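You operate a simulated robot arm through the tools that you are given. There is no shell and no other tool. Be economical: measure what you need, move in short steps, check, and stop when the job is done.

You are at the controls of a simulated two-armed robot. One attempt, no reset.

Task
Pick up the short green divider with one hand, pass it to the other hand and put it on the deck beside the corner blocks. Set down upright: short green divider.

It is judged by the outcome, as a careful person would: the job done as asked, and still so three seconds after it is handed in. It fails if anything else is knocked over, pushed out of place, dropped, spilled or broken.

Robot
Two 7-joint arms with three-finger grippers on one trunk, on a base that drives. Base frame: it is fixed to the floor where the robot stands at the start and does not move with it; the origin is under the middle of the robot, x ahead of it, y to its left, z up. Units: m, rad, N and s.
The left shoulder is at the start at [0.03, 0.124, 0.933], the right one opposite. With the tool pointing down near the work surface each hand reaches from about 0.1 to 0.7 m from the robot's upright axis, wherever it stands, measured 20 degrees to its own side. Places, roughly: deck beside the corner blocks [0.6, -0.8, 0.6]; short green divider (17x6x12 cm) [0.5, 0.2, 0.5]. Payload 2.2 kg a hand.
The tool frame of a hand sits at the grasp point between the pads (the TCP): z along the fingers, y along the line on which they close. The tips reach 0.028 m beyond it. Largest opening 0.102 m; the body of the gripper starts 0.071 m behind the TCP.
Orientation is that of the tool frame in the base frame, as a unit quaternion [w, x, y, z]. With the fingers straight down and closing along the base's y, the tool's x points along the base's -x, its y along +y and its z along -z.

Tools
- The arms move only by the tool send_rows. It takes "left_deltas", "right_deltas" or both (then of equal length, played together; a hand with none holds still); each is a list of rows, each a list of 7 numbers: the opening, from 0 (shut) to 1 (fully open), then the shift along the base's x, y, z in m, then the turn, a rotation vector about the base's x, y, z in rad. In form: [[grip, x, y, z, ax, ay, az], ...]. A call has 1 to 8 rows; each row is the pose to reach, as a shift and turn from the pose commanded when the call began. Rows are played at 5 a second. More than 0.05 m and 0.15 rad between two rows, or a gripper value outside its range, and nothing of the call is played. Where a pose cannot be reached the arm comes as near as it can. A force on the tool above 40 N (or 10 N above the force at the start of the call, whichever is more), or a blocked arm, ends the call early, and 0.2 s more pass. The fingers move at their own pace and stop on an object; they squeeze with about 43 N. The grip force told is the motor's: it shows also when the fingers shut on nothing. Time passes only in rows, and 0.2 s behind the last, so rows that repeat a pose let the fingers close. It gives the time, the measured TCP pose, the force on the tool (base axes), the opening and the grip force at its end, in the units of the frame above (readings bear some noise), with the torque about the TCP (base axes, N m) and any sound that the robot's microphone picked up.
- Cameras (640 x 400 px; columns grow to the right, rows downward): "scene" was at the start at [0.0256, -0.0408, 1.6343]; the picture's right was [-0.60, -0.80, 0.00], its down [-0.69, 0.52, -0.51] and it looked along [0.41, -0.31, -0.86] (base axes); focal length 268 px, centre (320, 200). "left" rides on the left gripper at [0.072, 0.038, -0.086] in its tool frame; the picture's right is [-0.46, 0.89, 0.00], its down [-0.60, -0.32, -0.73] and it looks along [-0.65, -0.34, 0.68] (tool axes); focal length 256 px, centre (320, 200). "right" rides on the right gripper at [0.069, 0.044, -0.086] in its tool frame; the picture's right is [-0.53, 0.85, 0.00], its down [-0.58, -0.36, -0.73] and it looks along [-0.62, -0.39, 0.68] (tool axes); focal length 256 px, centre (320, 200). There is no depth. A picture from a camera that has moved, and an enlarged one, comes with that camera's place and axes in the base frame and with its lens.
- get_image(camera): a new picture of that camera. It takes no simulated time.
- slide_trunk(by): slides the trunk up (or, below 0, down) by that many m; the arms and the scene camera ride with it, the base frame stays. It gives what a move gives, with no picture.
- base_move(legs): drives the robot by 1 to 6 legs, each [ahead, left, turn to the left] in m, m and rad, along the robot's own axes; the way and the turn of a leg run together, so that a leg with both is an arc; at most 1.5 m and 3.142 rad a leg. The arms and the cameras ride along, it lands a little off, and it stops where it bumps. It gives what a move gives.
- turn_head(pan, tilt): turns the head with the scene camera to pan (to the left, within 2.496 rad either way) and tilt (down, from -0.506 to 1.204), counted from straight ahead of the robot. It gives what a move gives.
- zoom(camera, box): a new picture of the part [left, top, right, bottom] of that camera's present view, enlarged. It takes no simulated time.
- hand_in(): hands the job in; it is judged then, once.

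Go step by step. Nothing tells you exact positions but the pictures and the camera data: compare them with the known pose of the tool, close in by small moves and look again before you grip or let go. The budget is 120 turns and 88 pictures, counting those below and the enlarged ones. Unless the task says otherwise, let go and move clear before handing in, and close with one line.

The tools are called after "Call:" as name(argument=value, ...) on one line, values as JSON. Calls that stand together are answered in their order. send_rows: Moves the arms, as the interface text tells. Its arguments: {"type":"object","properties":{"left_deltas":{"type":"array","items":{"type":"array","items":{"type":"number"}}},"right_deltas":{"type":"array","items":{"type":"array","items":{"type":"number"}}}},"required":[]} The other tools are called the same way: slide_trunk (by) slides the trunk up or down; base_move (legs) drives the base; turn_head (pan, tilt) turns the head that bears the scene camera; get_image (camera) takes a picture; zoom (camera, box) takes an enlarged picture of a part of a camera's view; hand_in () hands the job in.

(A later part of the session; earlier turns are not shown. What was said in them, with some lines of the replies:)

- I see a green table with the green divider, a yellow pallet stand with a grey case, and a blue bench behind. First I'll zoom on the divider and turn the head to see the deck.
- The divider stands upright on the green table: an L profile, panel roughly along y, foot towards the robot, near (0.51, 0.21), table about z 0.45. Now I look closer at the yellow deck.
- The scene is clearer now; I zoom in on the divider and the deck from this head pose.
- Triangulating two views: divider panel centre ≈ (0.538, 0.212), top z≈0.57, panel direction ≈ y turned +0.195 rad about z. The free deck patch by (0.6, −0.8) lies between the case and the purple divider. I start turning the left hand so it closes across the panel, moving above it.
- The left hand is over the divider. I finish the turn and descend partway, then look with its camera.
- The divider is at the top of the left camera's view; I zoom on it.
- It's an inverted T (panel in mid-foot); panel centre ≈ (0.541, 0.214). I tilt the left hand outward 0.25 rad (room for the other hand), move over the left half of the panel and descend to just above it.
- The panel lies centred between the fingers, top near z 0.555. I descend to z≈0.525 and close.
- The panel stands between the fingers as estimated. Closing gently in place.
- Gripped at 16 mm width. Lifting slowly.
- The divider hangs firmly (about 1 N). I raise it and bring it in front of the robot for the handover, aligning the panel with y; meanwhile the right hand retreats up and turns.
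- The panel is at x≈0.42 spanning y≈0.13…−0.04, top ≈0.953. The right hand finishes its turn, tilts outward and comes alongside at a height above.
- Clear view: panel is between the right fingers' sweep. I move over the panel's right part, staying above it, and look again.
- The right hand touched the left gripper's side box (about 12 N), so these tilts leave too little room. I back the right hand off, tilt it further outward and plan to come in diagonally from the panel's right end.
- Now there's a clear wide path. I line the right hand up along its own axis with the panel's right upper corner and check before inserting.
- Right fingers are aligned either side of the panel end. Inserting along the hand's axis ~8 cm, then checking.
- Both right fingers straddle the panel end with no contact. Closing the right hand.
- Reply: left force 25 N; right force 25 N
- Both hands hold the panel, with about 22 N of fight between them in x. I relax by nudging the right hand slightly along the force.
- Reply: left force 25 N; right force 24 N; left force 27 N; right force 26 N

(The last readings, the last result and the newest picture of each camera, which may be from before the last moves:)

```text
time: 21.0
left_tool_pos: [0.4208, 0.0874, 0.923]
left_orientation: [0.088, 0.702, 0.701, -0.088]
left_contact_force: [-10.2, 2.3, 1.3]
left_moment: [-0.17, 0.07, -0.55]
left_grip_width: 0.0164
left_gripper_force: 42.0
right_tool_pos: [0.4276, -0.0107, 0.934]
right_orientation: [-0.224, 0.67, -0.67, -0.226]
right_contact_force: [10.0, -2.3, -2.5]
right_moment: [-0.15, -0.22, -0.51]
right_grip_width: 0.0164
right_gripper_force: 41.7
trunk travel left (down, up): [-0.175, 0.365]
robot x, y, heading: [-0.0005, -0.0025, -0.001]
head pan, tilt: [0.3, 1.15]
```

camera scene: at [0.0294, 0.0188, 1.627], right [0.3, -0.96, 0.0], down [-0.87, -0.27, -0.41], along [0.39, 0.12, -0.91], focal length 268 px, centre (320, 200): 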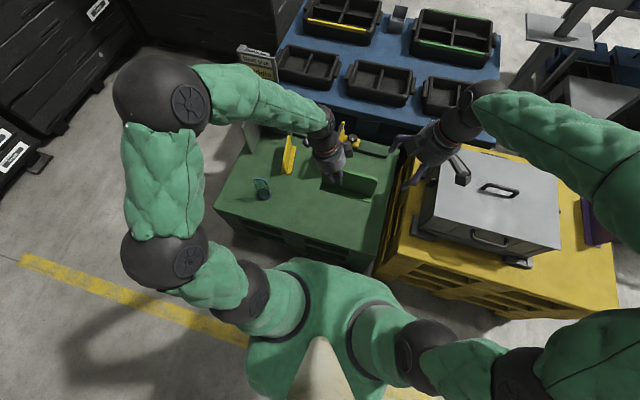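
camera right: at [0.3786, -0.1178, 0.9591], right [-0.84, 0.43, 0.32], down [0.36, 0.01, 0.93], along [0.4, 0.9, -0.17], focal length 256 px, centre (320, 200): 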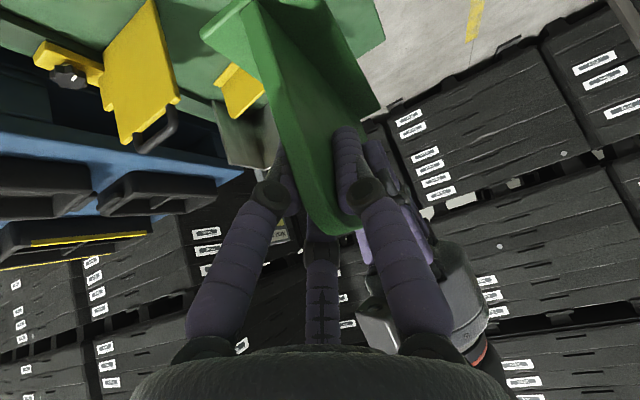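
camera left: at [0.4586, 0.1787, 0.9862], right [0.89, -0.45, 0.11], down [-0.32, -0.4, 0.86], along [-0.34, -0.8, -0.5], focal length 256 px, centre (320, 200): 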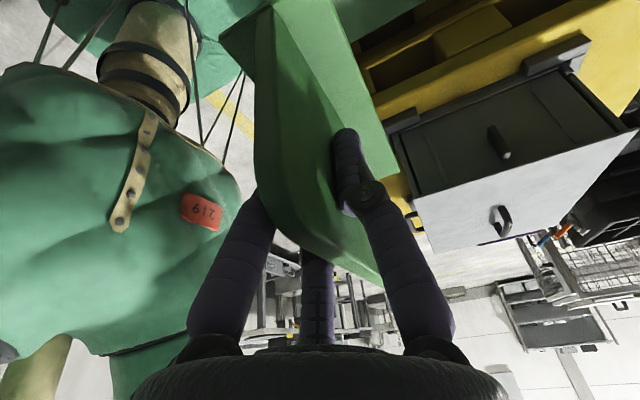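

The internal forces are now small. Releasing the left hand: opening in place, then retreating along its axis (up and to the left).

Call:
send_rows(left_deltas=[[0.3, 0, 0, 0, 0, 0, 0], [0.7, 0, 0, 0, 0, 0, 0], [1, 0, 0, 0, 0, 0, 0], [1, 0, 0, 0, 0, 0, 0]])

Call:
get_image(camera="right")

Call:
zoom(camera="scene", box=[300, 110, 420, 210])

```text
time: 22.0
left_tool_pos: [0.4205, 0.0881, 0.9224]
left_orientation: [0.089, 0.701, 0.702, -0.088]
left_contact_force: [0.1, -0.4, 0.4]
left_moment: [-0.02, -0.01, 0.01]
left_grip_width: 0.1019
left_gripper_force: 0.0
right_tool_pos: [0.4272, -0.0122, 0.9352]
right_orientation: [0.225, -0.67, 0.671, 0.226]
right_contact_force: [-0.4, -0.6, -0.2]
right_moment: [-0.05, 0.0, -0.02]
right_grip_width: 0.0164
right_gripper_force: 42.0
trunk travel left (down, up): [-0.175, 0.365]
robot x, y, heading: [0.0021, 0.0004, -0.001]
head pan, tilt: [0.3, 1.15]
```

```text
50 pictures are left
camera right: at [0.3843, -0.1174, 0.9633], right [-0.84, 0.43, 0.32], down [0.37, 0.02, 0.93], along [0.39, 0.9, -0.17], focal length 256 px, centre (320, 200)
```

right: 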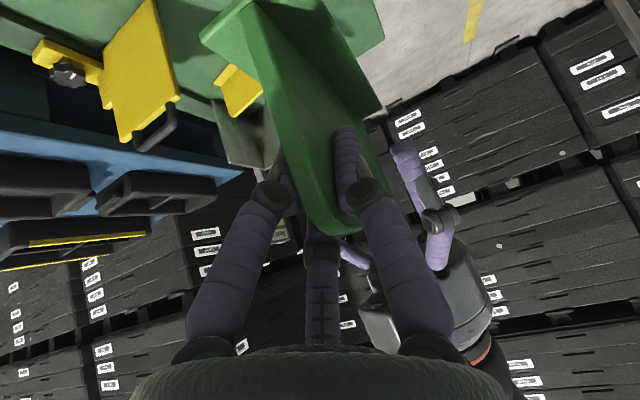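

```text
4.00 times, centred on (360, 160) of scene
camera zoom: at [0.0289, 0.0176, 1.627], right [0.3, -0.96, 0.0], down [-0.87, -0.27, -0.41], along [0.39, 0.12, -0.91], focal length 1073 px, centre (160, 360)
```

zoom: 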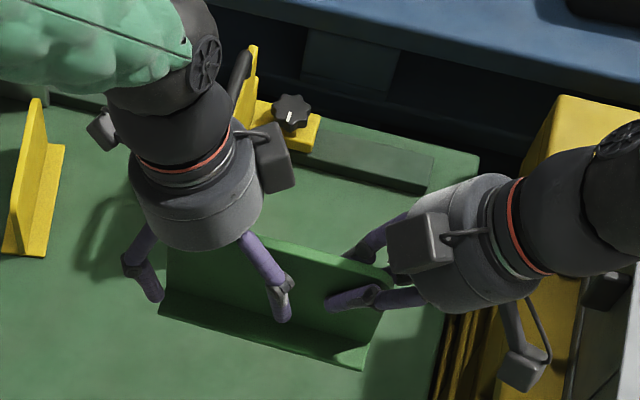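

The right hand holds the divider alone. Left hand retreats.

Call:
send_rows(left_deltas=[[1, 0, 0.009, 0.035, 0, 0, 0], [1, 0, 0.018, 0.07, 0, 0, 0], [1, 0, 0.03, 0.11, 0, 0, 0], [1, 0, 0.06, 0.14, 0, 0, 0], [1, 0, 0.1, 0.15, 0, 0, 0], [1, 0, 0.14, 0.15, 0, 0, 0]])

Call:
turn_head(pan=-0.9, tilt=0.9)

Call:
get_image(camera="scene")

```text
time: 23.4
left_tool_pos: [0.4179, 0.2298, 1.0719]
left_orientation: [0.088, 0.702, 0.701, -0.09]
left_contact_force: [0.5, 0.5, -0.9]
left_moment: [-0.01, 0.01, -0.01]
left_grip_width: 0.1017
left_gripper_force: 0.0
right_tool_pos: [0.427, -0.0102, 0.9364]
right_orientation: [0.225, -0.67, 0.671, 0.226]
right_contact_force: [0.6, 0.3, -1.4]
right_moment: [-0.08, -0.02, -0.02]
right_grip_width: 0.0162
right_gripper_force: 42.6
trunk travel left (down, up): [-0.175, 0.365]
robot x, y, heading: [-0.0015, -0.0005, -0.001]
head pan, tilt: [0.3, 1.15]
```

```text
time: 24.8
left_tool_pos: [0.4189, 0.2302, 1.0712]
left_orientation: [0.088, 0.702, 0.701, -0.088]
left_contact_force: [0.0, -0.3, -0.6]
left_moment: [-0.01, -0.03, 0.02]
left_grip_width: 0.1024
left_gripper_force: 0.1
right_tool_pos: [0.4269, -0.0122, 0.936]
right_orientation: [0.224, -0.67, 0.671, 0.227]
right_contact_force: [-0.8, 0.3, -2.1]
right_moment: [-0.05, -0.04, -0.02]
right_grip_width: 0.0164
right_gripper_force: 42.3
trunk travel left (down, up): [-0.175, 0.365]
robot x, y, heading: [-0.0022, -0.0027, -0.004]
head pan, tilt: [-0.901, 0.901]
```

```text
48 pictures are left
camera scene: at [0.0189, -0.0591, 1.644], right [-0.78, -0.62, 0.0], down [-0.49, 0.61, -0.62], along [0.39, -0.49, -0.78], focal length 268 px, centre (320, 200)
```

scene: 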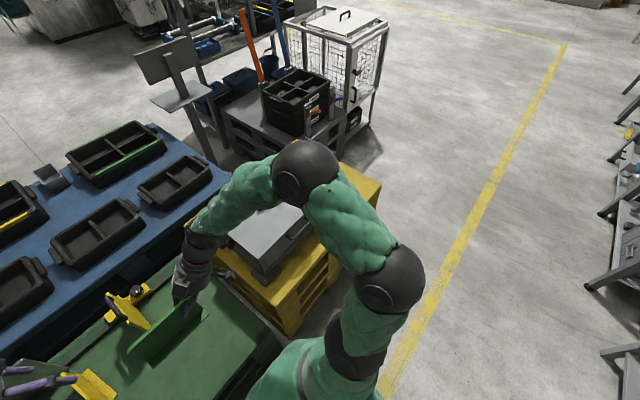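

Held well. I raise the trunk for clearance over the case and take a look at the deck area from higher.

Call:
slide_trunk(by=0.25)

Call:
base_move(legs=[[-0.1, 0, 0], [0, -0.3, 0]])

Call:
turn_head(pan=-0.6, tilt=0.95)

Call:
get_image(camera="scene")

Call:
get_image(camera="right")

```text
time: 27.4
left_tool_pos: [0.4191, 0.2287, 1.323]
left_orientation: [0.087, 0.702, 0.702, -0.088]
left_contact_force: [0.6, 0.0, 0.0]
left_moment: [0.02, 0.0, -0.01]
left_grip_width: 0.102
left_gripper_force: 0.0
right_tool_pos: [0.4284, -0.0119, 1.1861]
right_orientation: [0.225, -0.67, 0.67, 0.226]
right_contact_force: [-0.5, -0.6, -1.6]
right_moment: [-0.08, -0.01, -0.02]
right_grip_width: 0.0161
right_gripper_force: 41.8
trunk travel left (down, up): [-0.425, 0.115]
robot x, y, heading: [0.0028, 0.0032, -0.001]
head pan, tilt: [-0.901, 0.901]
```

```text
time: 30.2
left_tool_pos: [0.3181, -0.0755, 1.3219]
left_orientation: [0.088, 0.701, 0.702, -0.087]
left_contact_force: [-0.4, 0.4, -0.5]
left_moment: [0.04, -0.03, -0.01]
left_grip_width: 0.102
left_gripper_force: 0.1
right_tool_pos: [0.3281, -0.316, 1.1864]
right_orientation: [-0.226, 0.67, -0.67, -0.227]
right_contact_force: [-0.7, 0.0, -1.2]
right_moment: [-0.09, 0.02, -0.02]
right_grip_width: 0.0162
right_gripper_force: 42.2
trunk travel left (down, up): [-0.425, 0.115]
robot x, y, heading: [-0.1005, -0.3018, 0.004]
head pan, tilt: [-0.901, 0.901]
```

```text
time: 31.0
left_tool_pos: [0.3191, -0.074, 1.3207]
left_orientation: [0.088, 0.701, 0.702, -0.088]
left_contact_force: [0.6, 0.1, 0.1]
left_moment: [-0.01, 0.03, 0.04]
left_grip_width: 0.102
left_gripper_force: 0.0
right_tool_pos: [0.3296, -0.3147, 1.1863]
right_orientation: [-0.224, 0.671, -0.669, -0.227]
right_contact_force: [-0.2, 0.1, -1.8]
right_moment: [-0.07, 0.03, -0.01]
right_grip_width: 0.0164
right_gripper_force: 41.8
trunk travel left (down, up): [-0.425, 0.115]
robot x, y, heading: [-0.0979, -0.3036, -0.001]
head pan, tilt: [-0.6, 0.949]
```

```text
47 pictures are left
camera scene: at [-0.0673, -0.3447, 1.8904], right [-0.57, -0.82, 0.0], down [-0.67, 0.46, -0.58], along [0.48, -0.33, -0.81], focal length 268 px, centre (320, 200)
```

scene: 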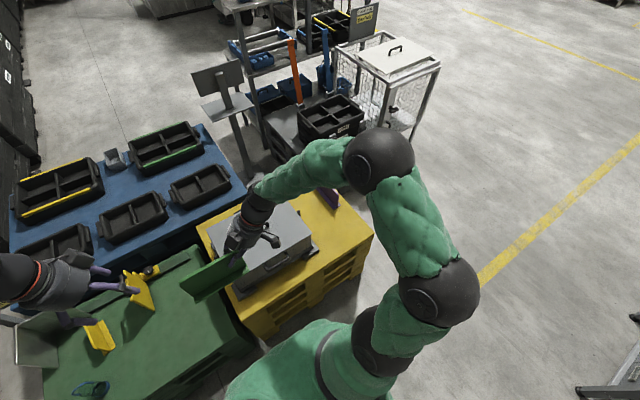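

```text
46 pictures are left
camera right: at [0.2853, -0.421, 1.2134], right [-0.84, 0.43, 0.32], down [0.37, 0.02, 0.93], along [0.39, 0.9, -0.17], focal length 256 px, centre (320, 200)
```

right: 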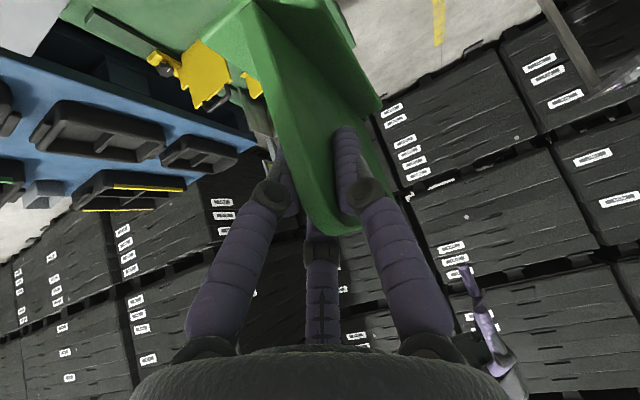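

Clear floor to the right; I drive another 0.25 m right and begin yawing the right hand so it leans back toward the robot with the panel pointing ahead.

Call:
base_move(legs=[[0, -0.25, 0]])

Call:
send_rows(right_deltas=[[0, 0, -0.01, 0, 0, 0, -0.14], [0, 0, -0.03, 0, 0, 0, -0.28], [0, 0, -0.06, 0, 0, 0, -0.42], [0, 0, -0.09, 0, 0, 0, -0.56], [0, 0, -0.12, 0, 0, 0, -0.7], [0, 0, -0.15, 0, 0, 0, -0.84], [0, 0, -0.18, 0, 0, 0, -0.98], [0, 0, -0.2, 0, 0, 0, -1.12]])

Call:
send_rows(right_deltas=[[0, 0, -0.01, 0, 0, 0, -0.15], [0, 0, -0.02, 0, 0, 0, -0.3], [0, 0, -0.03, 0, 0, 0, -0.45]])

Call:
get_image(camera="scene")

Call:
get_image(camera="right")

```text
time: 32.8
left_tool_pos: [0.3206, -0.3193, 1.3221]
left_orientation: [0.088, 0.703, 0.7, -0.089]
left_contact_force: [0.2, 0.1, -0.8]
left_moment: [0.01, -0.01, 0.03]
left_grip_width: 0.102
left_gripper_force: 0.1
right_tool_pos: [0.328, -0.5613, 1.1855]
right_orientation: [0.226, -0.668, 0.671, 0.227]
right_contact_force: [-0.1, -0.4, -1.0]
right_moment: [-0.1, 0.02, 0.0]
right_grip_width: 0.0163
right_gripper_force: 42.1
trunk travel left (down, up): [-0.425, 0.115]
robot x, y, heading: [-0.0994, -0.5487, -0.002]
head pan, tilt: [-0.6, 0.949]
```

```text
time: 34.6
left_tool_pos: [0.3188, -0.3192, 1.323]
left_orientation: [0.088, 0.703, 0.701, -0.088]
left_contact_force: [0.3, 1.2, -0.5]
left_moment: [0.01, -0.01, -0.02]
left_grip_width: 0.1019
left_gripper_force: 0.1
right_tool_pos: [0.3268, -0.7607, 1.1881]
right_orientation: [0.312, -0.209, 0.924, 0.072]
right_contact_force: [-0.2, 0.1, -1.7]
right_moment: [-0.05, 0.07, -0.01]
right_grip_width: 0.016
right_gripper_force: 42.3
trunk travel left (down, up): [-0.425, 0.115]
robot x, y, heading: [-0.1007, -0.5488, -0.006]
head pan, tilt: [-0.6, 0.949]
```

```text
time: 35.4
left_tool_pos: [0.3206, -0.3194, 1.3215]
left_orientation: [0.087, 0.703, 0.7, -0.089]
left_contact_force: [-0.5, 0.1, 0.8]
left_moment: [0.0, -0.01, -0.01]
left_grip_width: 0.1021
left_gripper_force: 0.1
right_tool_pos: [0.328, -0.7908, 1.1865]
right_orientation: [0.32, 0.003, 0.947, 0.0]
right_contact_force: [-0.7, -0.2, -1.4]
right_moment: [-0.03, 0.1, 0.0]
right_grip_width: 0.0164
right_gripper_force: 42.4
trunk travel left (down, up): [-0.425, 0.115]
robot x, y, heading: [-0.0987, -0.545, -0.001]
head pan, tilt: [-0.6, 0.949]
```

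```text
45 pictures are left
camera scene: at [-0.0671, -0.5887, 1.8903], right [-0.57, -0.82, 0.0], down [-0.67, 0.46, -0.58], along [0.48, -0.33, -0.81], focal length 268 px, centre (320, 200)
```

scene: 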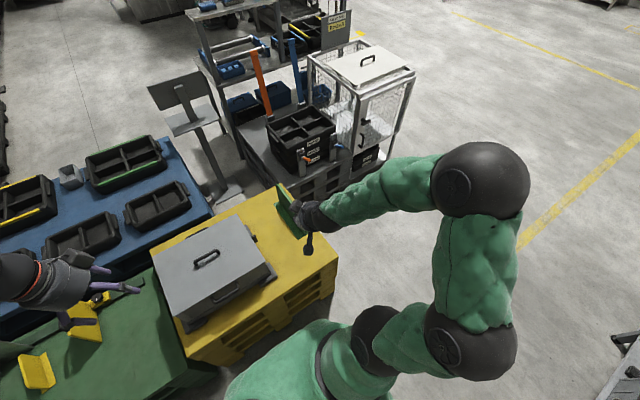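

```text
44 pictures are left
camera right: at [0.2217, -0.7461, 1.2141], right [0.43, 0.84, 0.32], down [0.01, -0.37, 0.93], along [0.9, -0.4, -0.17], focal length 256 px, centre (320, 200)
```

right: 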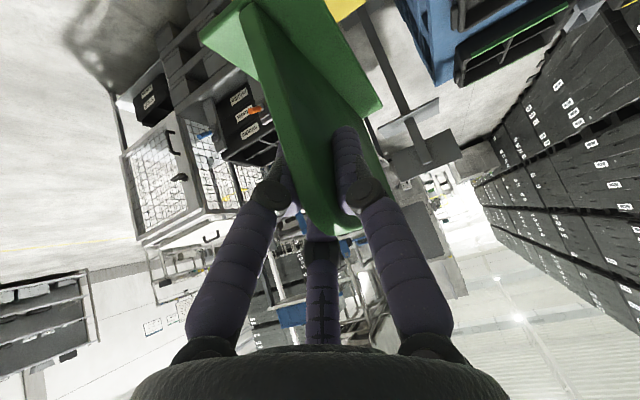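

The hand is now leaning back and the panel points ahead. I zoom on the deck to map free space.

Call:
zoom(camera="scene", box=[140, 160, 360, 380])

```text
1.82 times, centred on (250, 270) of scene
camera zoom: at [-0.0671, -0.5887, 1.8903], right [-0.57, -0.82, 0.0], down [-0.67, 0.46, -0.58], along [0.48, -0.33, -0.81], focal length 488 px, centre (447, 73)
```

zoom: 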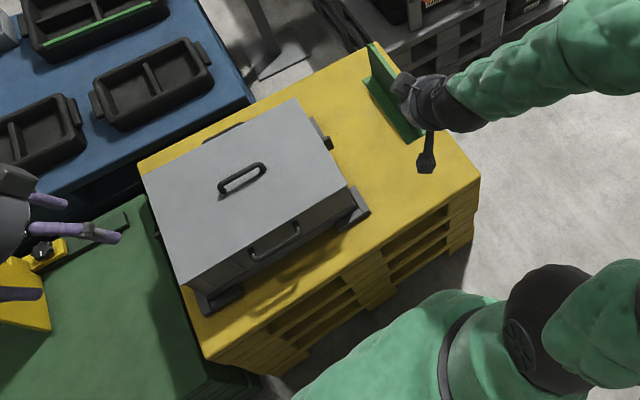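

From two viewpoints: deck height ≈0.60, case and blocks end at y≈−0.69, purple divider's foot starts at y≈−0.90. Free slot centre y≈−0.795; I'll set the divider with its length along x, centred near (0.555, −0.795). Trunk goes down first.

Call:
slide_trunk(by=-0.25)

Call:
send_rows(right_deltas=[[0, 0.03, 0, 0, 0, 0, 0], [0, 0.065, -0.002, -0.02, 0, 0, 0], [0, 0.1, -0.004, -0.04, 0, 0, 0], [0, 0.135, -0.004, -0.06, 0, 0, 0], [0, 0.17, -0.004, -0.08, 0, 0, 0]])

Call:
get_image(camera="scene")

Call:
get_image(camera="right")

Call:
get_image(camera="left")

```text
time: 38.0
left_tool_pos: [0.3183, -0.3188, 1.0718]
left_orientation: [0.088, 0.703, 0.7, -0.088]
left_contact_force: [0.2, 1.1, -0.3]
left_moment: [0.01, -0.02, 0.01]
left_grip_width: 0.102
left_gripper_force: 0.0
right_tool_pos: [0.3281, -0.7913, 0.9367]
right_orientation: [0.319, 0.001, 0.948, 0.0]
right_contact_force: [-0.6, -1.3, -1.7]
right_moment: [-0.02, 0.09, -0.02]
right_grip_width: 0.0162
right_gripper_force: 42.3
trunk travel left (down, up): [-0.175, 0.365]
robot x, y, heading: [-0.1027, -0.5492, -0.008]
head pan, tilt: [-0.6, 0.949]
```

```text
time: 39.2
left_tool_pos: [0.3208, -0.3189, 1.0712]
left_orientation: [0.087, 0.703, 0.7, -0.09]
left_contact_force: [0.6, -0.3, 0.3]
left_moment: [0.01, 0.01, 0.01]
left_grip_width: 0.102
left_gripper_force: 0.1
right_tool_pos: [0.4996, -0.7983, 0.8548]
right_orientation: [0.319, 0.002, 0.948, 0.0]
right_contact_force: [0.2, -0.2, -1.4]
right_moment: [0.01, 0.13, 0.01]
right_grip_width: 0.0162
right_gripper_force: 42.0
trunk travel left (down, up): [-0.175, 0.365]
robot x, y, heading: [-0.0995, -0.548, -0.005]
head pan, tilt: [-0.6, 0.949]
```

```text
42 pictures are left
camera scene: at [-0.0665, -0.5888, 1.6403], right [-0.57, -0.82, 0.0], down [-0.67, 0.46, -0.58], along [0.48, -0.33, -0.81], focal length 268 px, centre (320, 200)
```

scene: 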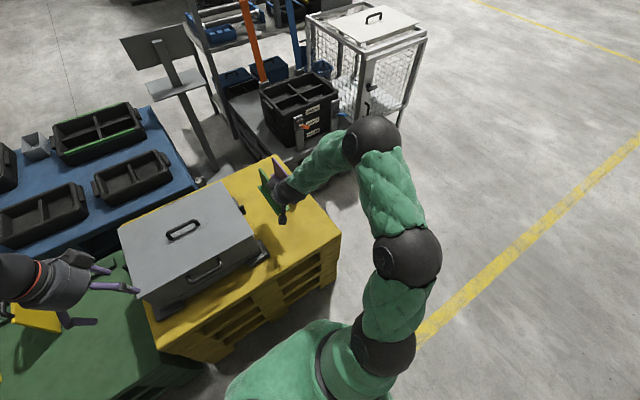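

```text
41 pictures are left
camera right: at [0.393, -0.7533, 0.8819], right [0.43, 0.84, 0.32], down [0.02, -0.37, 0.93], along [0.9, -0.39, -0.17], focal length 256 px, centre (320, 200)
```

right: 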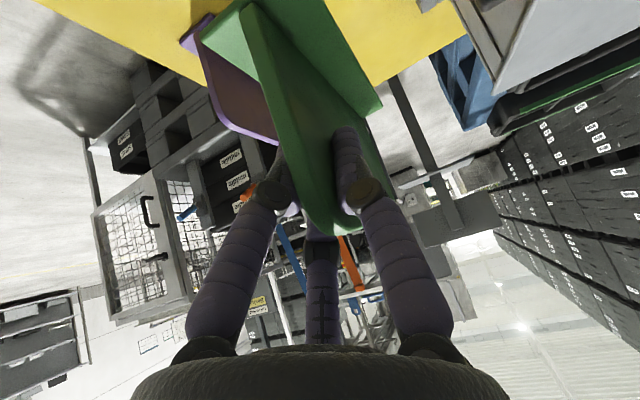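

```text
40 pictures are left
camera left: at [0.36, -0.2285, 1.1359], right [0.88, -0.45, 0.11], down [-0.32, -0.4, 0.86], along [-0.34, -0.79, -0.5], focal length 256 px, centre (320, 200)
```

left: 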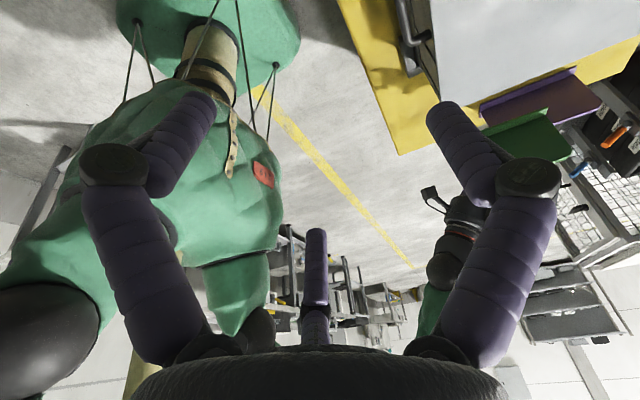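

Both dividers are visible from the left camera; I zoom there and on the scene view to check tilt and gaps.

Call:
zoom(camera="left", box=[420, 40, 640, 220])

Call:
zoom(camera="scene", box=[200, 140, 350, 260])

Call:
zoom(camera="right", box=[150, 0, 470, 200])

```text
2.22 times, centred on (530, 130) of left
camera zoom: at [0.36, -0.2285, 1.1359], right [0.88, -0.45, 0.11], down [-0.32, -0.4, 0.86], along [-0.34, -0.79, -0.5], focal length 569 px, centre (-147, 356)
```

zoom: 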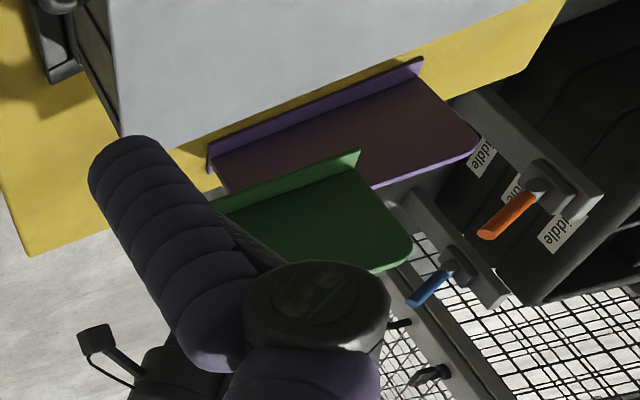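

```text
3.33 times, centred on (275, 200) of scene
camera zoom: at [-0.0665, -0.5888, 1.6403], right [-0.57, -0.82, 0.0], down [-0.67, 0.46, -0.58], along [0.48, -0.33, -0.81], focal length 894 px, centre (470, 200)
```

zoom: 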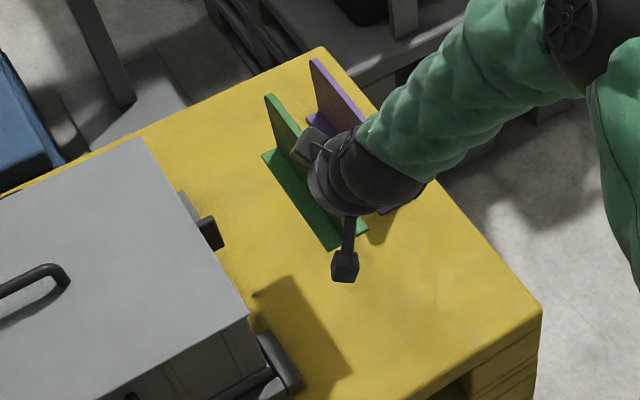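

```text
2.00 times, centred on (310, 100) of right
camera zoom: at [0.393, -0.7533, 0.8819], right [0.43, 0.84, 0.32], down [0.02, -0.37, 0.93], along [0.9, -0.39, -0.17], focal length 512 px, centre (340, 400)
```

zoom: 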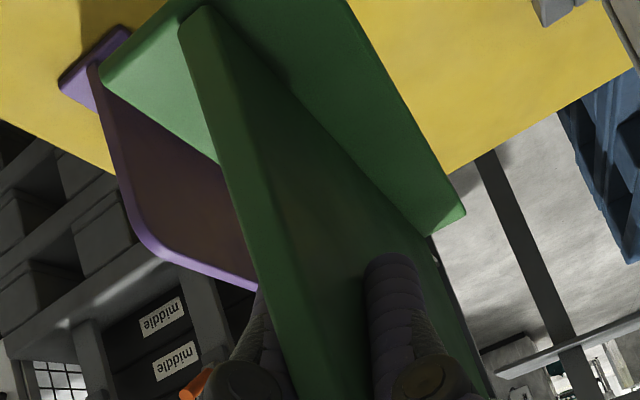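

Gaps look good: green foot at y −0.77…−0.83, purple foot from −0.90, case/blocks to −0.69, and it hangs level. Lowering most of the way.

Call:
send_rows(right_deltas=[[0, 0, 0, -0.035, 0, 0, 0], [0, 0, 0, -0.07, 0, 0, 0], [0, 0, 0, -0.1, 0, 0, 0], [0, 0, 0, -0.125, 0, 0, 0]])

Call:
zoom(camera="left", box=[420, 40, 640, 220])

Call:
zoom(camera="scene", box=[200, 140, 350, 260])

Call:
get_image(camera="right")

```text
time: 40.2
left_tool_pos: [0.3195, -0.3201, 1.0717]
left_orientation: [0.088, 0.703, 0.7, -0.089]
left_contact_force: [0.3, 0.3, -0.6]
left_moment: [0.01, 0.0, 0.01]
left_grip_width: 0.102
left_gripper_force: 0.0
right_tool_pos: [0.4979, -0.7939, 0.7304]
right_orientation: [0.318, 0.002, 0.948, 0.0]
right_contact_force: [-0.1, 0.0, -1.5]
right_moment: [0.01, 0.1, 0.05]
right_grip_width: 0.0161
right_gripper_force: 42.1
trunk travel left (down, up): [-0.175, 0.365]
robot x, y, heading: [-0.1009, -0.5493, -0.004]
head pan, tilt: [-0.6, 0.949]
```

```text
2.22 times, centred on (530, 130) of left
camera zoom: at [0.3591, -0.2284, 1.1364], right [0.88, -0.45, 0.11], down [-0.32, -0.4, 0.86], along [-0.34, -0.79, -0.5], focal length 569 px, centre (-147, 356)
```

zoom: 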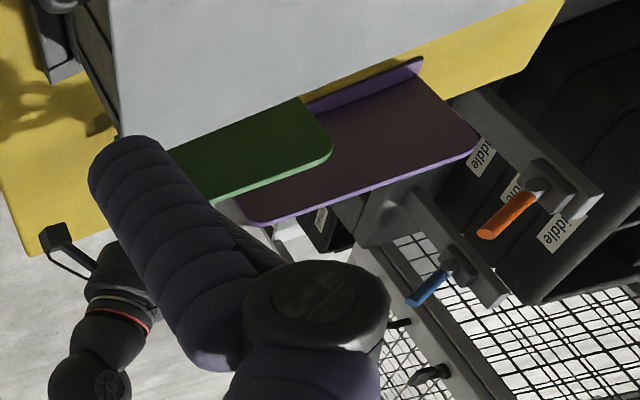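

```text
3.33 times, centred on (275, 200) of scene
camera zoom: at [-0.0676, -0.5888, 1.6403], right [-0.57, -0.82, 0.0], down [-0.67, 0.46, -0.58], along [0.48, -0.33, -0.81], focal length 894 px, centre (470, 200)
```

zoom: 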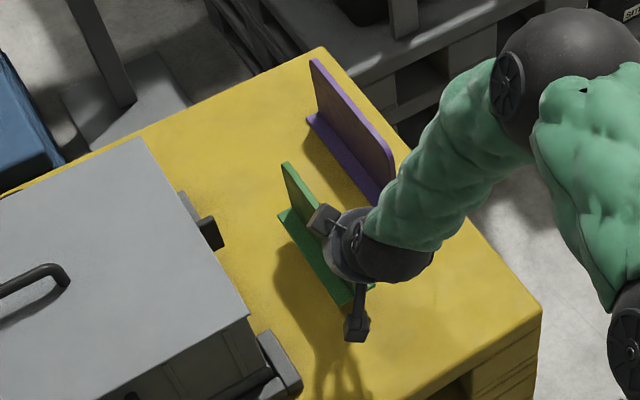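

```text
34 pictures are left
camera right: at [0.391, -0.7501, 0.7576], right [0.43, 0.84, 0.32], down [0.02, -0.37, 0.93], along [0.9, -0.39, -0.17], focal length 256 px, centre (320, 200)
```

right: 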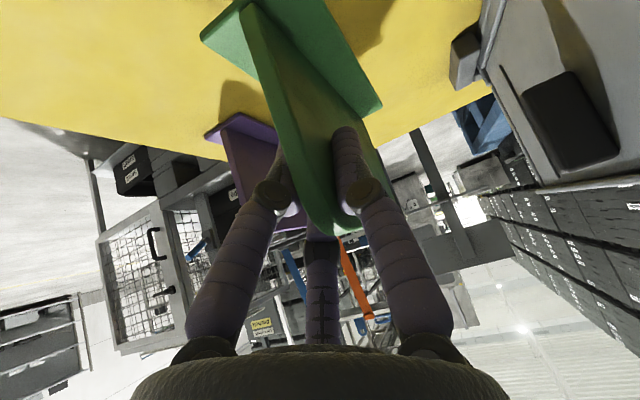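

Plenty of free room around it. Lowering in fine steps, watching force.

Call:
send_rows(right_deltas=[[0, 0, 0, -0.01, 0, 0, 0], [0, 0, 0, -0.02, 0, 0, 0], [0, 0, 0, -0.028, 0, 0, 0]])

Call:
send_rows(right_deltas=[[0, 0, 0, -0.003, 0, 0, 0], [0, 0, 0, -0.006, 0, 0, 0]])

Call:
zoom(camera="scene", box=[200, 140, 350, 260])

```text
time: 41.0
left_tool_pos: [0.319, -0.3193, 1.0724]
left_orientation: [0.087, 0.703, 0.7, -0.089]
left_contact_force: [-0.3, 0.2, -0.1]
left_moment: [0.02, 0.02, -0.04]
left_grip_width: 0.102
left_gripper_force: 0.1
right_tool_pos: [0.4967, -0.7953, 0.7035]
right_orientation: [0.319, 0.001, 0.948, 0.0]
right_contact_force: [0.5, 0.6, -1.5]
right_moment: [-0.02, 0.11, 0.03]
right_grip_width: 0.0163
right_gripper_force: 42.1
trunk travel left (down, up): [-0.175, 0.365]
robot x, y, heading: [-0.0991, -0.548, -0.004]
head pan, tilt: [-0.6, 0.949]
```

```text
time: 41.6
left_tool_pos: [0.3193, -0.3196, 1.0706]
left_orientation: [0.088, 0.703, 0.7, -0.089]
left_contact_force: [0.5, 0.7, 0.2]
left_moment: [0.02, -0.01, 0.0]
left_grip_width: 0.1021
left_gripper_force: 0.1
right_tool_pos: [0.4986, -0.7958, 0.6975]
right_orientation: [0.32, 0.003, 0.947, 0.001]
right_contact_force: [0.1, 0.8, -1.9]
right_moment: [0.03, 0.08, 0.02]
right_grip_width: 0.0163
right_gripper_force: 42.1
trunk travel left (down, up): [-0.175, 0.365]
robot x, y, heading: [-0.1014, -0.5462, -0.009]
head pan, tilt: [-0.6, 0.949]
```

```text
3.33 times, centred on (275, 200) of scene
camera zoom: at [-0.0678, -0.5886, 1.6404], right [-0.57, -0.82, 0.0], down [-0.67, 0.46, -0.58], along [0.48, -0.33, -0.81], focal length 894 px, centre (470, 200)
```

zoom: 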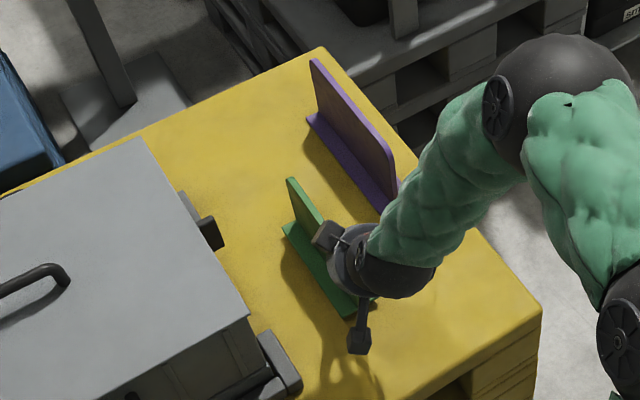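

Not yet touching; continuing in small steps.

Call:
send_rows(right_deltas=[[0, 0, 0, -0.003, 0, 0, 0], [0, 0, 0, -0.006, 0, 0, 0], [0, 0, 0, -0.009, 0, 0, 0]])

```text
time: 42.4
left_tool_pos: [0.3192, -0.3192, 1.0708]
left_orientation: [0.088, 0.703, 0.7, -0.089]
left_contact_force: [0.4, 0.2, -0.4]
left_moment: [0.06, -0.01, 0.02]
left_grip_width: 0.102
left_gripper_force: 0.1
right_tool_pos: [0.4981, -0.7954, 0.6892]
right_orientation: [0.318, 0.001, 0.948, 0.0]
right_contact_force: [-0.6, 0.0, -0.6]
right_moment: [0.0, 0.1, 0.02]
right_grip_width: 0.0161
right_gripper_force: 41.6
trunk travel left (down, up): [-0.175, 0.365]
robot x, y, heading: [-0.0991, -0.5465, -0.004]
head pan, tilt: [-0.6, 0.949]
```

Call:
send_rows(right_deltas=[[0, 0, 0, -0.003, 0, 0, 0], [0, 0, 0, -0.006, 0, 0, 0]])

Call:
zoom(camera="right", box=[180, 0, 420, 150])

```text
time: 43.0
left_tool_pos: [0.3175, -0.3183, 1.0722]
left_orientation: [0.089, 0.703, 0.7, -0.087]
left_contact_force: [0.5, -0.5, 0.3]
left_moment: [-0.02, 0.03, 0.03]
left_grip_width: 0.1022
left_gripper_force: 0.0
right_tool_pos: [0.4977, -0.796, 0.6859]
right_orientation: [0.321, 0.002, 0.947, 0.0]
right_contact_force: [-4.9, 2.5, 18.6]
right_moment: [0.15, 1.0, 0.04]
right_grip_width: 0.0165
right_gripper_force: 42.3
trunk travel left (down, up): [-0.175, 0.365]
robot x, y, heading: [-0.1006, -0.5494, -0.008]
head pan, tilt: [-0.6, 0.949]
```

```text
2.67 times, centred on (300, 75) of right
camera zoom: at [0.3916, -0.7506, 0.7127], right [0.43, 0.84, 0.32], down [0.01, -0.36, 0.93], along [0.9, -0.39, -0.16], focal length 683 px, centre (373, 533)
```

zoom: 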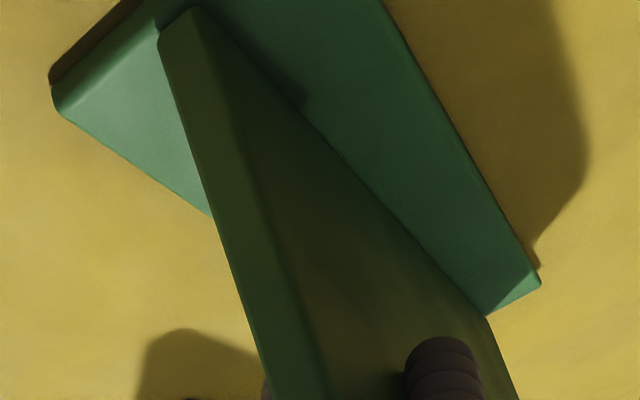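

Contact, 18 N, with the moment showing the near end touches first (nose slightly up). I pitch the far end down a little and read again.

Call:
send_rows(right_deltas=[[0, 0, 0, 0.001, 0, 0.012, 0], [0, 0, 0, 0.001, 0, 0.025, 0]])

Call:
zoom(camera="scene", box=[240, 190, 330, 260])

```text
time: 43.6
left_tool_pos: [0.3188, -0.3197, 1.0729]
left_orientation: [0.088, 0.703, 0.701, -0.088]
left_contact_force: [-0.2, -0.4, 0.3]
left_moment: [-0.05, 0.02, 0.0]
left_grip_width: 0.102
left_gripper_force: 0.0
right_tool_pos: [0.4989, -0.7967, 0.6862]
right_orientation: [0.309, 0.002, 0.951, -0.001]
right_contact_force: [4.4, 1.4, 12.2]
right_moment: [0.24, -1.79, 0.08]
right_grip_width: 0.0163
right_gripper_force: 42.3
trunk travel left (down, up): [-0.175, 0.365]
robot x, y, heading: [-0.1011, -0.5472, -0.007]
head pan, tilt: [-0.6, 0.949]
```

```text
5.71 times, centred on (285, 225) of scene
camera zoom: at [-0.0689, -0.5881, 1.6404], right [-0.57, -0.82, 0.0], down [-0.67, 0.46, -0.58], along [0.48, -0.33, -0.81], focal length 1533 px, centre (520, 57)
```

zoom: 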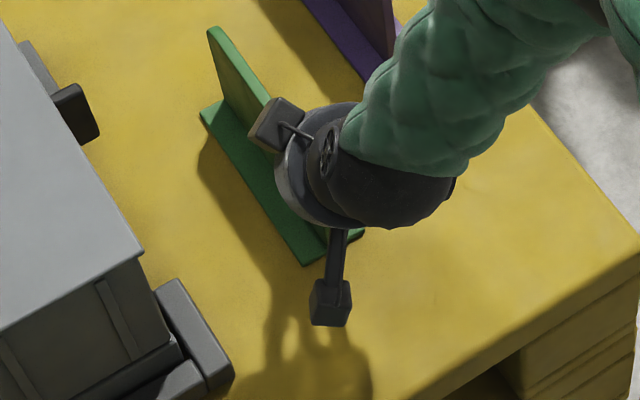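

Now the far end bears the load, so level is in between; I come back by 0.008 rad, then open the hand.

Call:
send_rows(right_deltas=[[0, 0, 0, 0.0, 0, -0.008, 0], [0, 0, 0, 0, 0, -0.008, 0]])

```text
time: 44.2
left_tool_pos: [0.319, -0.3194, 1.0721]
left_orientation: [0.088, 0.703, 0.7, -0.088]
left_contact_force: [0.4, -0.3, 0.3]
left_moment: [-0.01, 0.0, 0.01]
left_grip_width: 0.1019
left_gripper_force: 0.0
right_tool_pos: [0.4985, -0.7949, 0.685]
right_orientation: [0.313, 0.002, 0.95, -0.001]
right_contact_force: [2.7, -6.1, 20.5]
right_moment: [-0.04, 0.39, 0.05]
right_grip_width: 0.0163
right_gripper_force: 42.4
trunk travel left (down, up): [-0.175, 0.365]
robot x, y, heading: [-0.1019, -0.5472, -0.005]
head pan, tilt: [-0.6, 0.949]
```

Flat on the deck; I relieve the pressing force slightly and check.

Call:
send_rows(right_deltas=[[0, 0, 0, 0.001, 0, 0, 0], [0, 0, 0, 0.0018, 0, 0, 0]])

```text
time: 44.8
left_tool_pos: [0.3185, -0.3185, 1.0726]
left_orientation: [0.088, 0.703, 0.701, -0.089]
left_contact_force: [-1.1, -0.1, 0.1]
left_moment: [0.0, 0.01, 0.02]
left_grip_width: 0.1021
left_gripper_force: 0.0
right_tool_pos: [0.4974, -0.7935, 0.6844]
right_orientation: [0.311, 0.002, 0.951, 0.0]
right_contact_force: [3.5, -0.3, 9.3]
right_moment: [-0.04, -0.9, 0.0]
right_grip_width: 0.016
right_gripper_force: 42.5
trunk travel left (down, up): [-0.175, 0.365]
robot x, y, heading: [-0.102, -0.5504, -0.007]
head pan, tilt: [-0.6, 0.949]
```

Small residual load, resting flat. Opening the right hand.

Call:
send_rows(right_deltas=[[0.2, 0, 0, 0, 0, 0, 0], [0.4, 0, 0, 0, 0, 0, 0], [0.7, 0, 0, 0, 0, 0, 0], [0.9, 0, 0, 0, 0, 0, 0], [0.9, 0, 0, 0, 0, 0, 0]])

Call:
get_image(camera="right")

Call:
zoom(camera="scene", box=[240, 190, 330, 260])

```text
time: 46.0
left_tool_pos: [0.3195, -0.319, 1.0721]
left_orientation: [0.088, 0.703, 0.7, -0.089]
left_contact_force: [0.7, 0.3, -0.5]
left_moment: [-0.01, 0.0, -0.02]
left_grip_width: 0.1021
left_gripper_force: 0.2
right_tool_pos: [0.4974, -0.7963, 0.6869]
right_orientation: [0.312, 0.001, 0.95, 0.001]
right_contact_force: [0.3, 0.9, 0.2]
right_moment: [0.01, -0.01, 0.0]
right_grip_width: 0.0917
right_gripper_force: 0.1
trunk travel left (down, up): [-0.175, 0.365]
robot x, y, heading: [-0.1038, -0.548, -0.006]
head pan, tilt: [-0.6, 0.949]
```

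```text
30 pictures are left
camera right: at [0.3917, -0.7504, 0.7155], right [0.43, 0.84, 0.32], down [0.03, -0.37, 0.93], along [0.9, -0.39, -0.18], focal length 256 px, centre (320, 200)
```

right: 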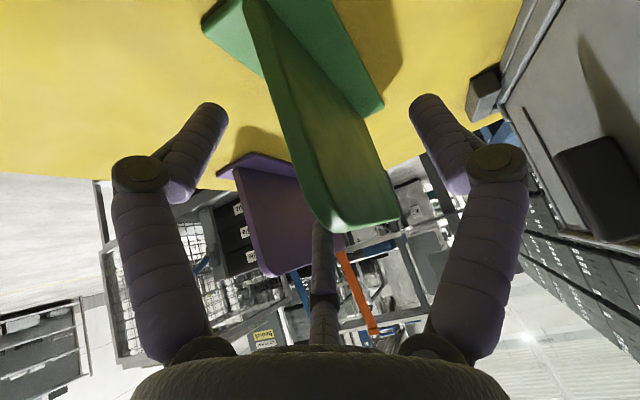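

```text
5.71 times, centred on (285, 225) of scene
camera zoom: at [-0.068, -0.5885, 1.6404], right [-0.57, -0.82, 0.0], down [-0.67, 0.46, -0.58], along [0.48, -0.33, -0.81], focal length 1533 px, centre (520, 57)
```

zoom: 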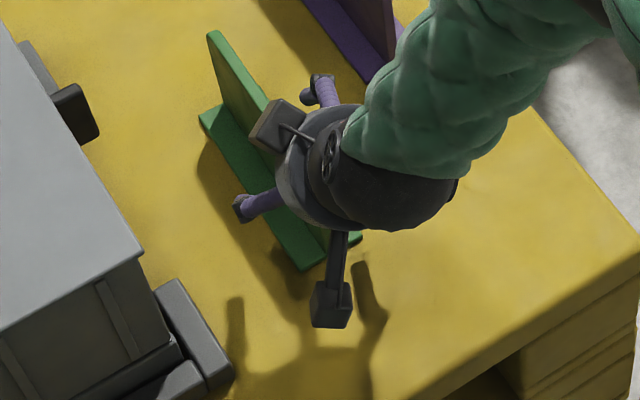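

The divider stands by itself and the fingers are clear. Retreating back along the hand's axis.

Call:
send_rows(right_deltas=[[0.9, -0.015, 0, 0.02, 0, 0, 0], [0.9, -0.03, 0, 0.041, 0, 0, 0], [0.9, -0.055, 0, 0.075, 0, 0, 0], [0.9, -0.08, 0, 0.11, 0, 0, 0], [0.9, -0.105, 0, 0.145, 0, 0, 0], [0.9, -0.13, 0, 0.18, 0, 0, 0], [0.9, -0.15, 0, 0.22, 0, 0, 0]])

Call:
get_image(camera="scene")

Call:
zoom(camera="scene", box=[200, 140, 350, 260])

Call:
get_image(camera="right")

```text
time: 47.6
left_tool_pos: [0.3189, -0.3193, 1.0711]
left_orientation: [0.088, 0.703, 0.7, -0.089]
left_contact_force: [0.1, -0.1, -0.9]
left_moment: [0.02, -0.04, 0.03]
left_grip_width: 0.102
left_gripper_force: 0.1
right_tool_pos: [0.3442, -0.7947, 0.9057]
right_orientation: [0.312, 0.001, 0.95, -0.001]
right_contact_force: [-0.4, 0.9, 0.5]
right_moment: [0.03, 0.0, -0.02]
right_grip_width: 0.0919
right_gripper_force: 0.1
trunk travel left (down, up): [-0.175, 0.365]
robot x, y, heading: [-0.0971, -0.5484, -0.007]
head pan, tilt: [-0.6, 0.949]
```

```text
28 pictures are left
camera scene: at [-0.0694, -0.5882, 1.6404], right [-0.57, -0.82, 0.0], down [-0.67, 0.46, -0.58], along [0.48, -0.33, -0.81], focal length 268 px, centre (320, 200)
```

scene: 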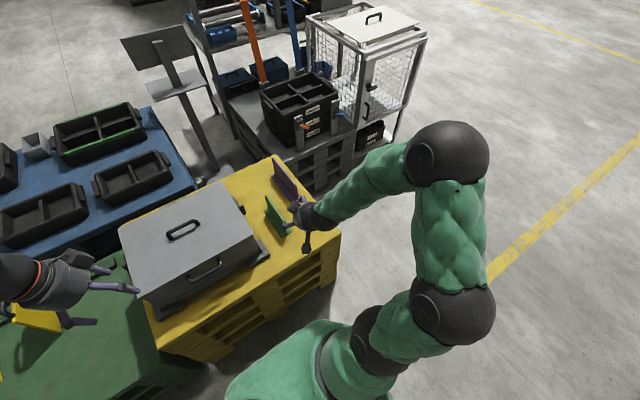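

```text
3.33 times, centred on (275, 200) of scene
camera zoom: at [-0.0694, -0.5882, 1.6404], right [-0.57, -0.82, 0.0], down [-0.67, 0.46, -0.58], along [0.48, -0.33, -0.81], focal length 894 px, centre (470, 200)
```

zoom: 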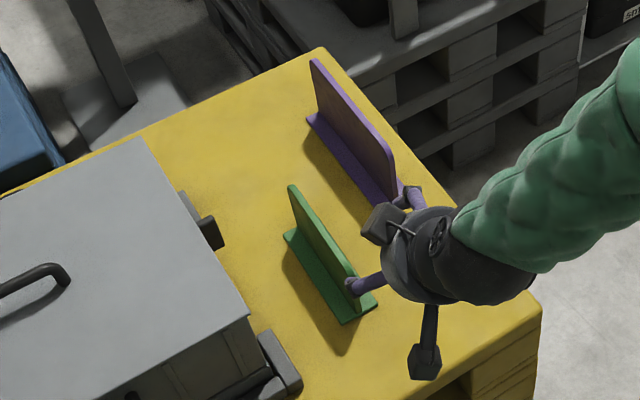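

```text
26 pictures are left
camera right: at [0.2382, -0.7498, 0.9356], right [0.43, 0.84, 0.32], down [0.03, -0.37, 0.93], along [0.9, -0.39, -0.18], focal length 256 px, centre (320, 200)
```

right: 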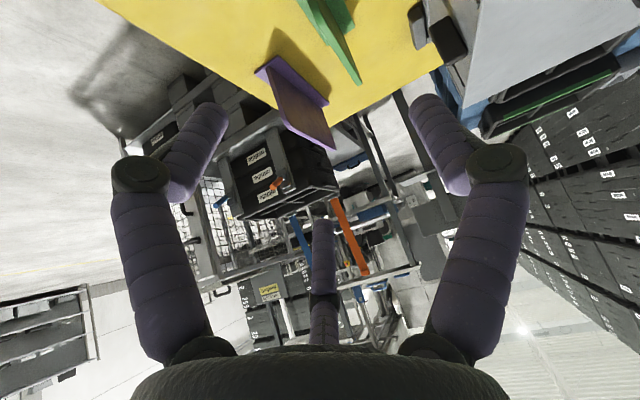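

The green divider stands upright on the yellow deck between the corner blocks and the purple divider. Both hands are empty and clear, and nothing in view looks disturbed, so I'm handing in.

Call:
hand_in()

```text
The job is handed in.
```

The short green divider was picked up with the left hand, passed to the right, and set upright on the deck beside the corner blocks; the hands bumped lightly once (about 12 N) before the pass, and nothing was dropped or knocked over in any view I took.
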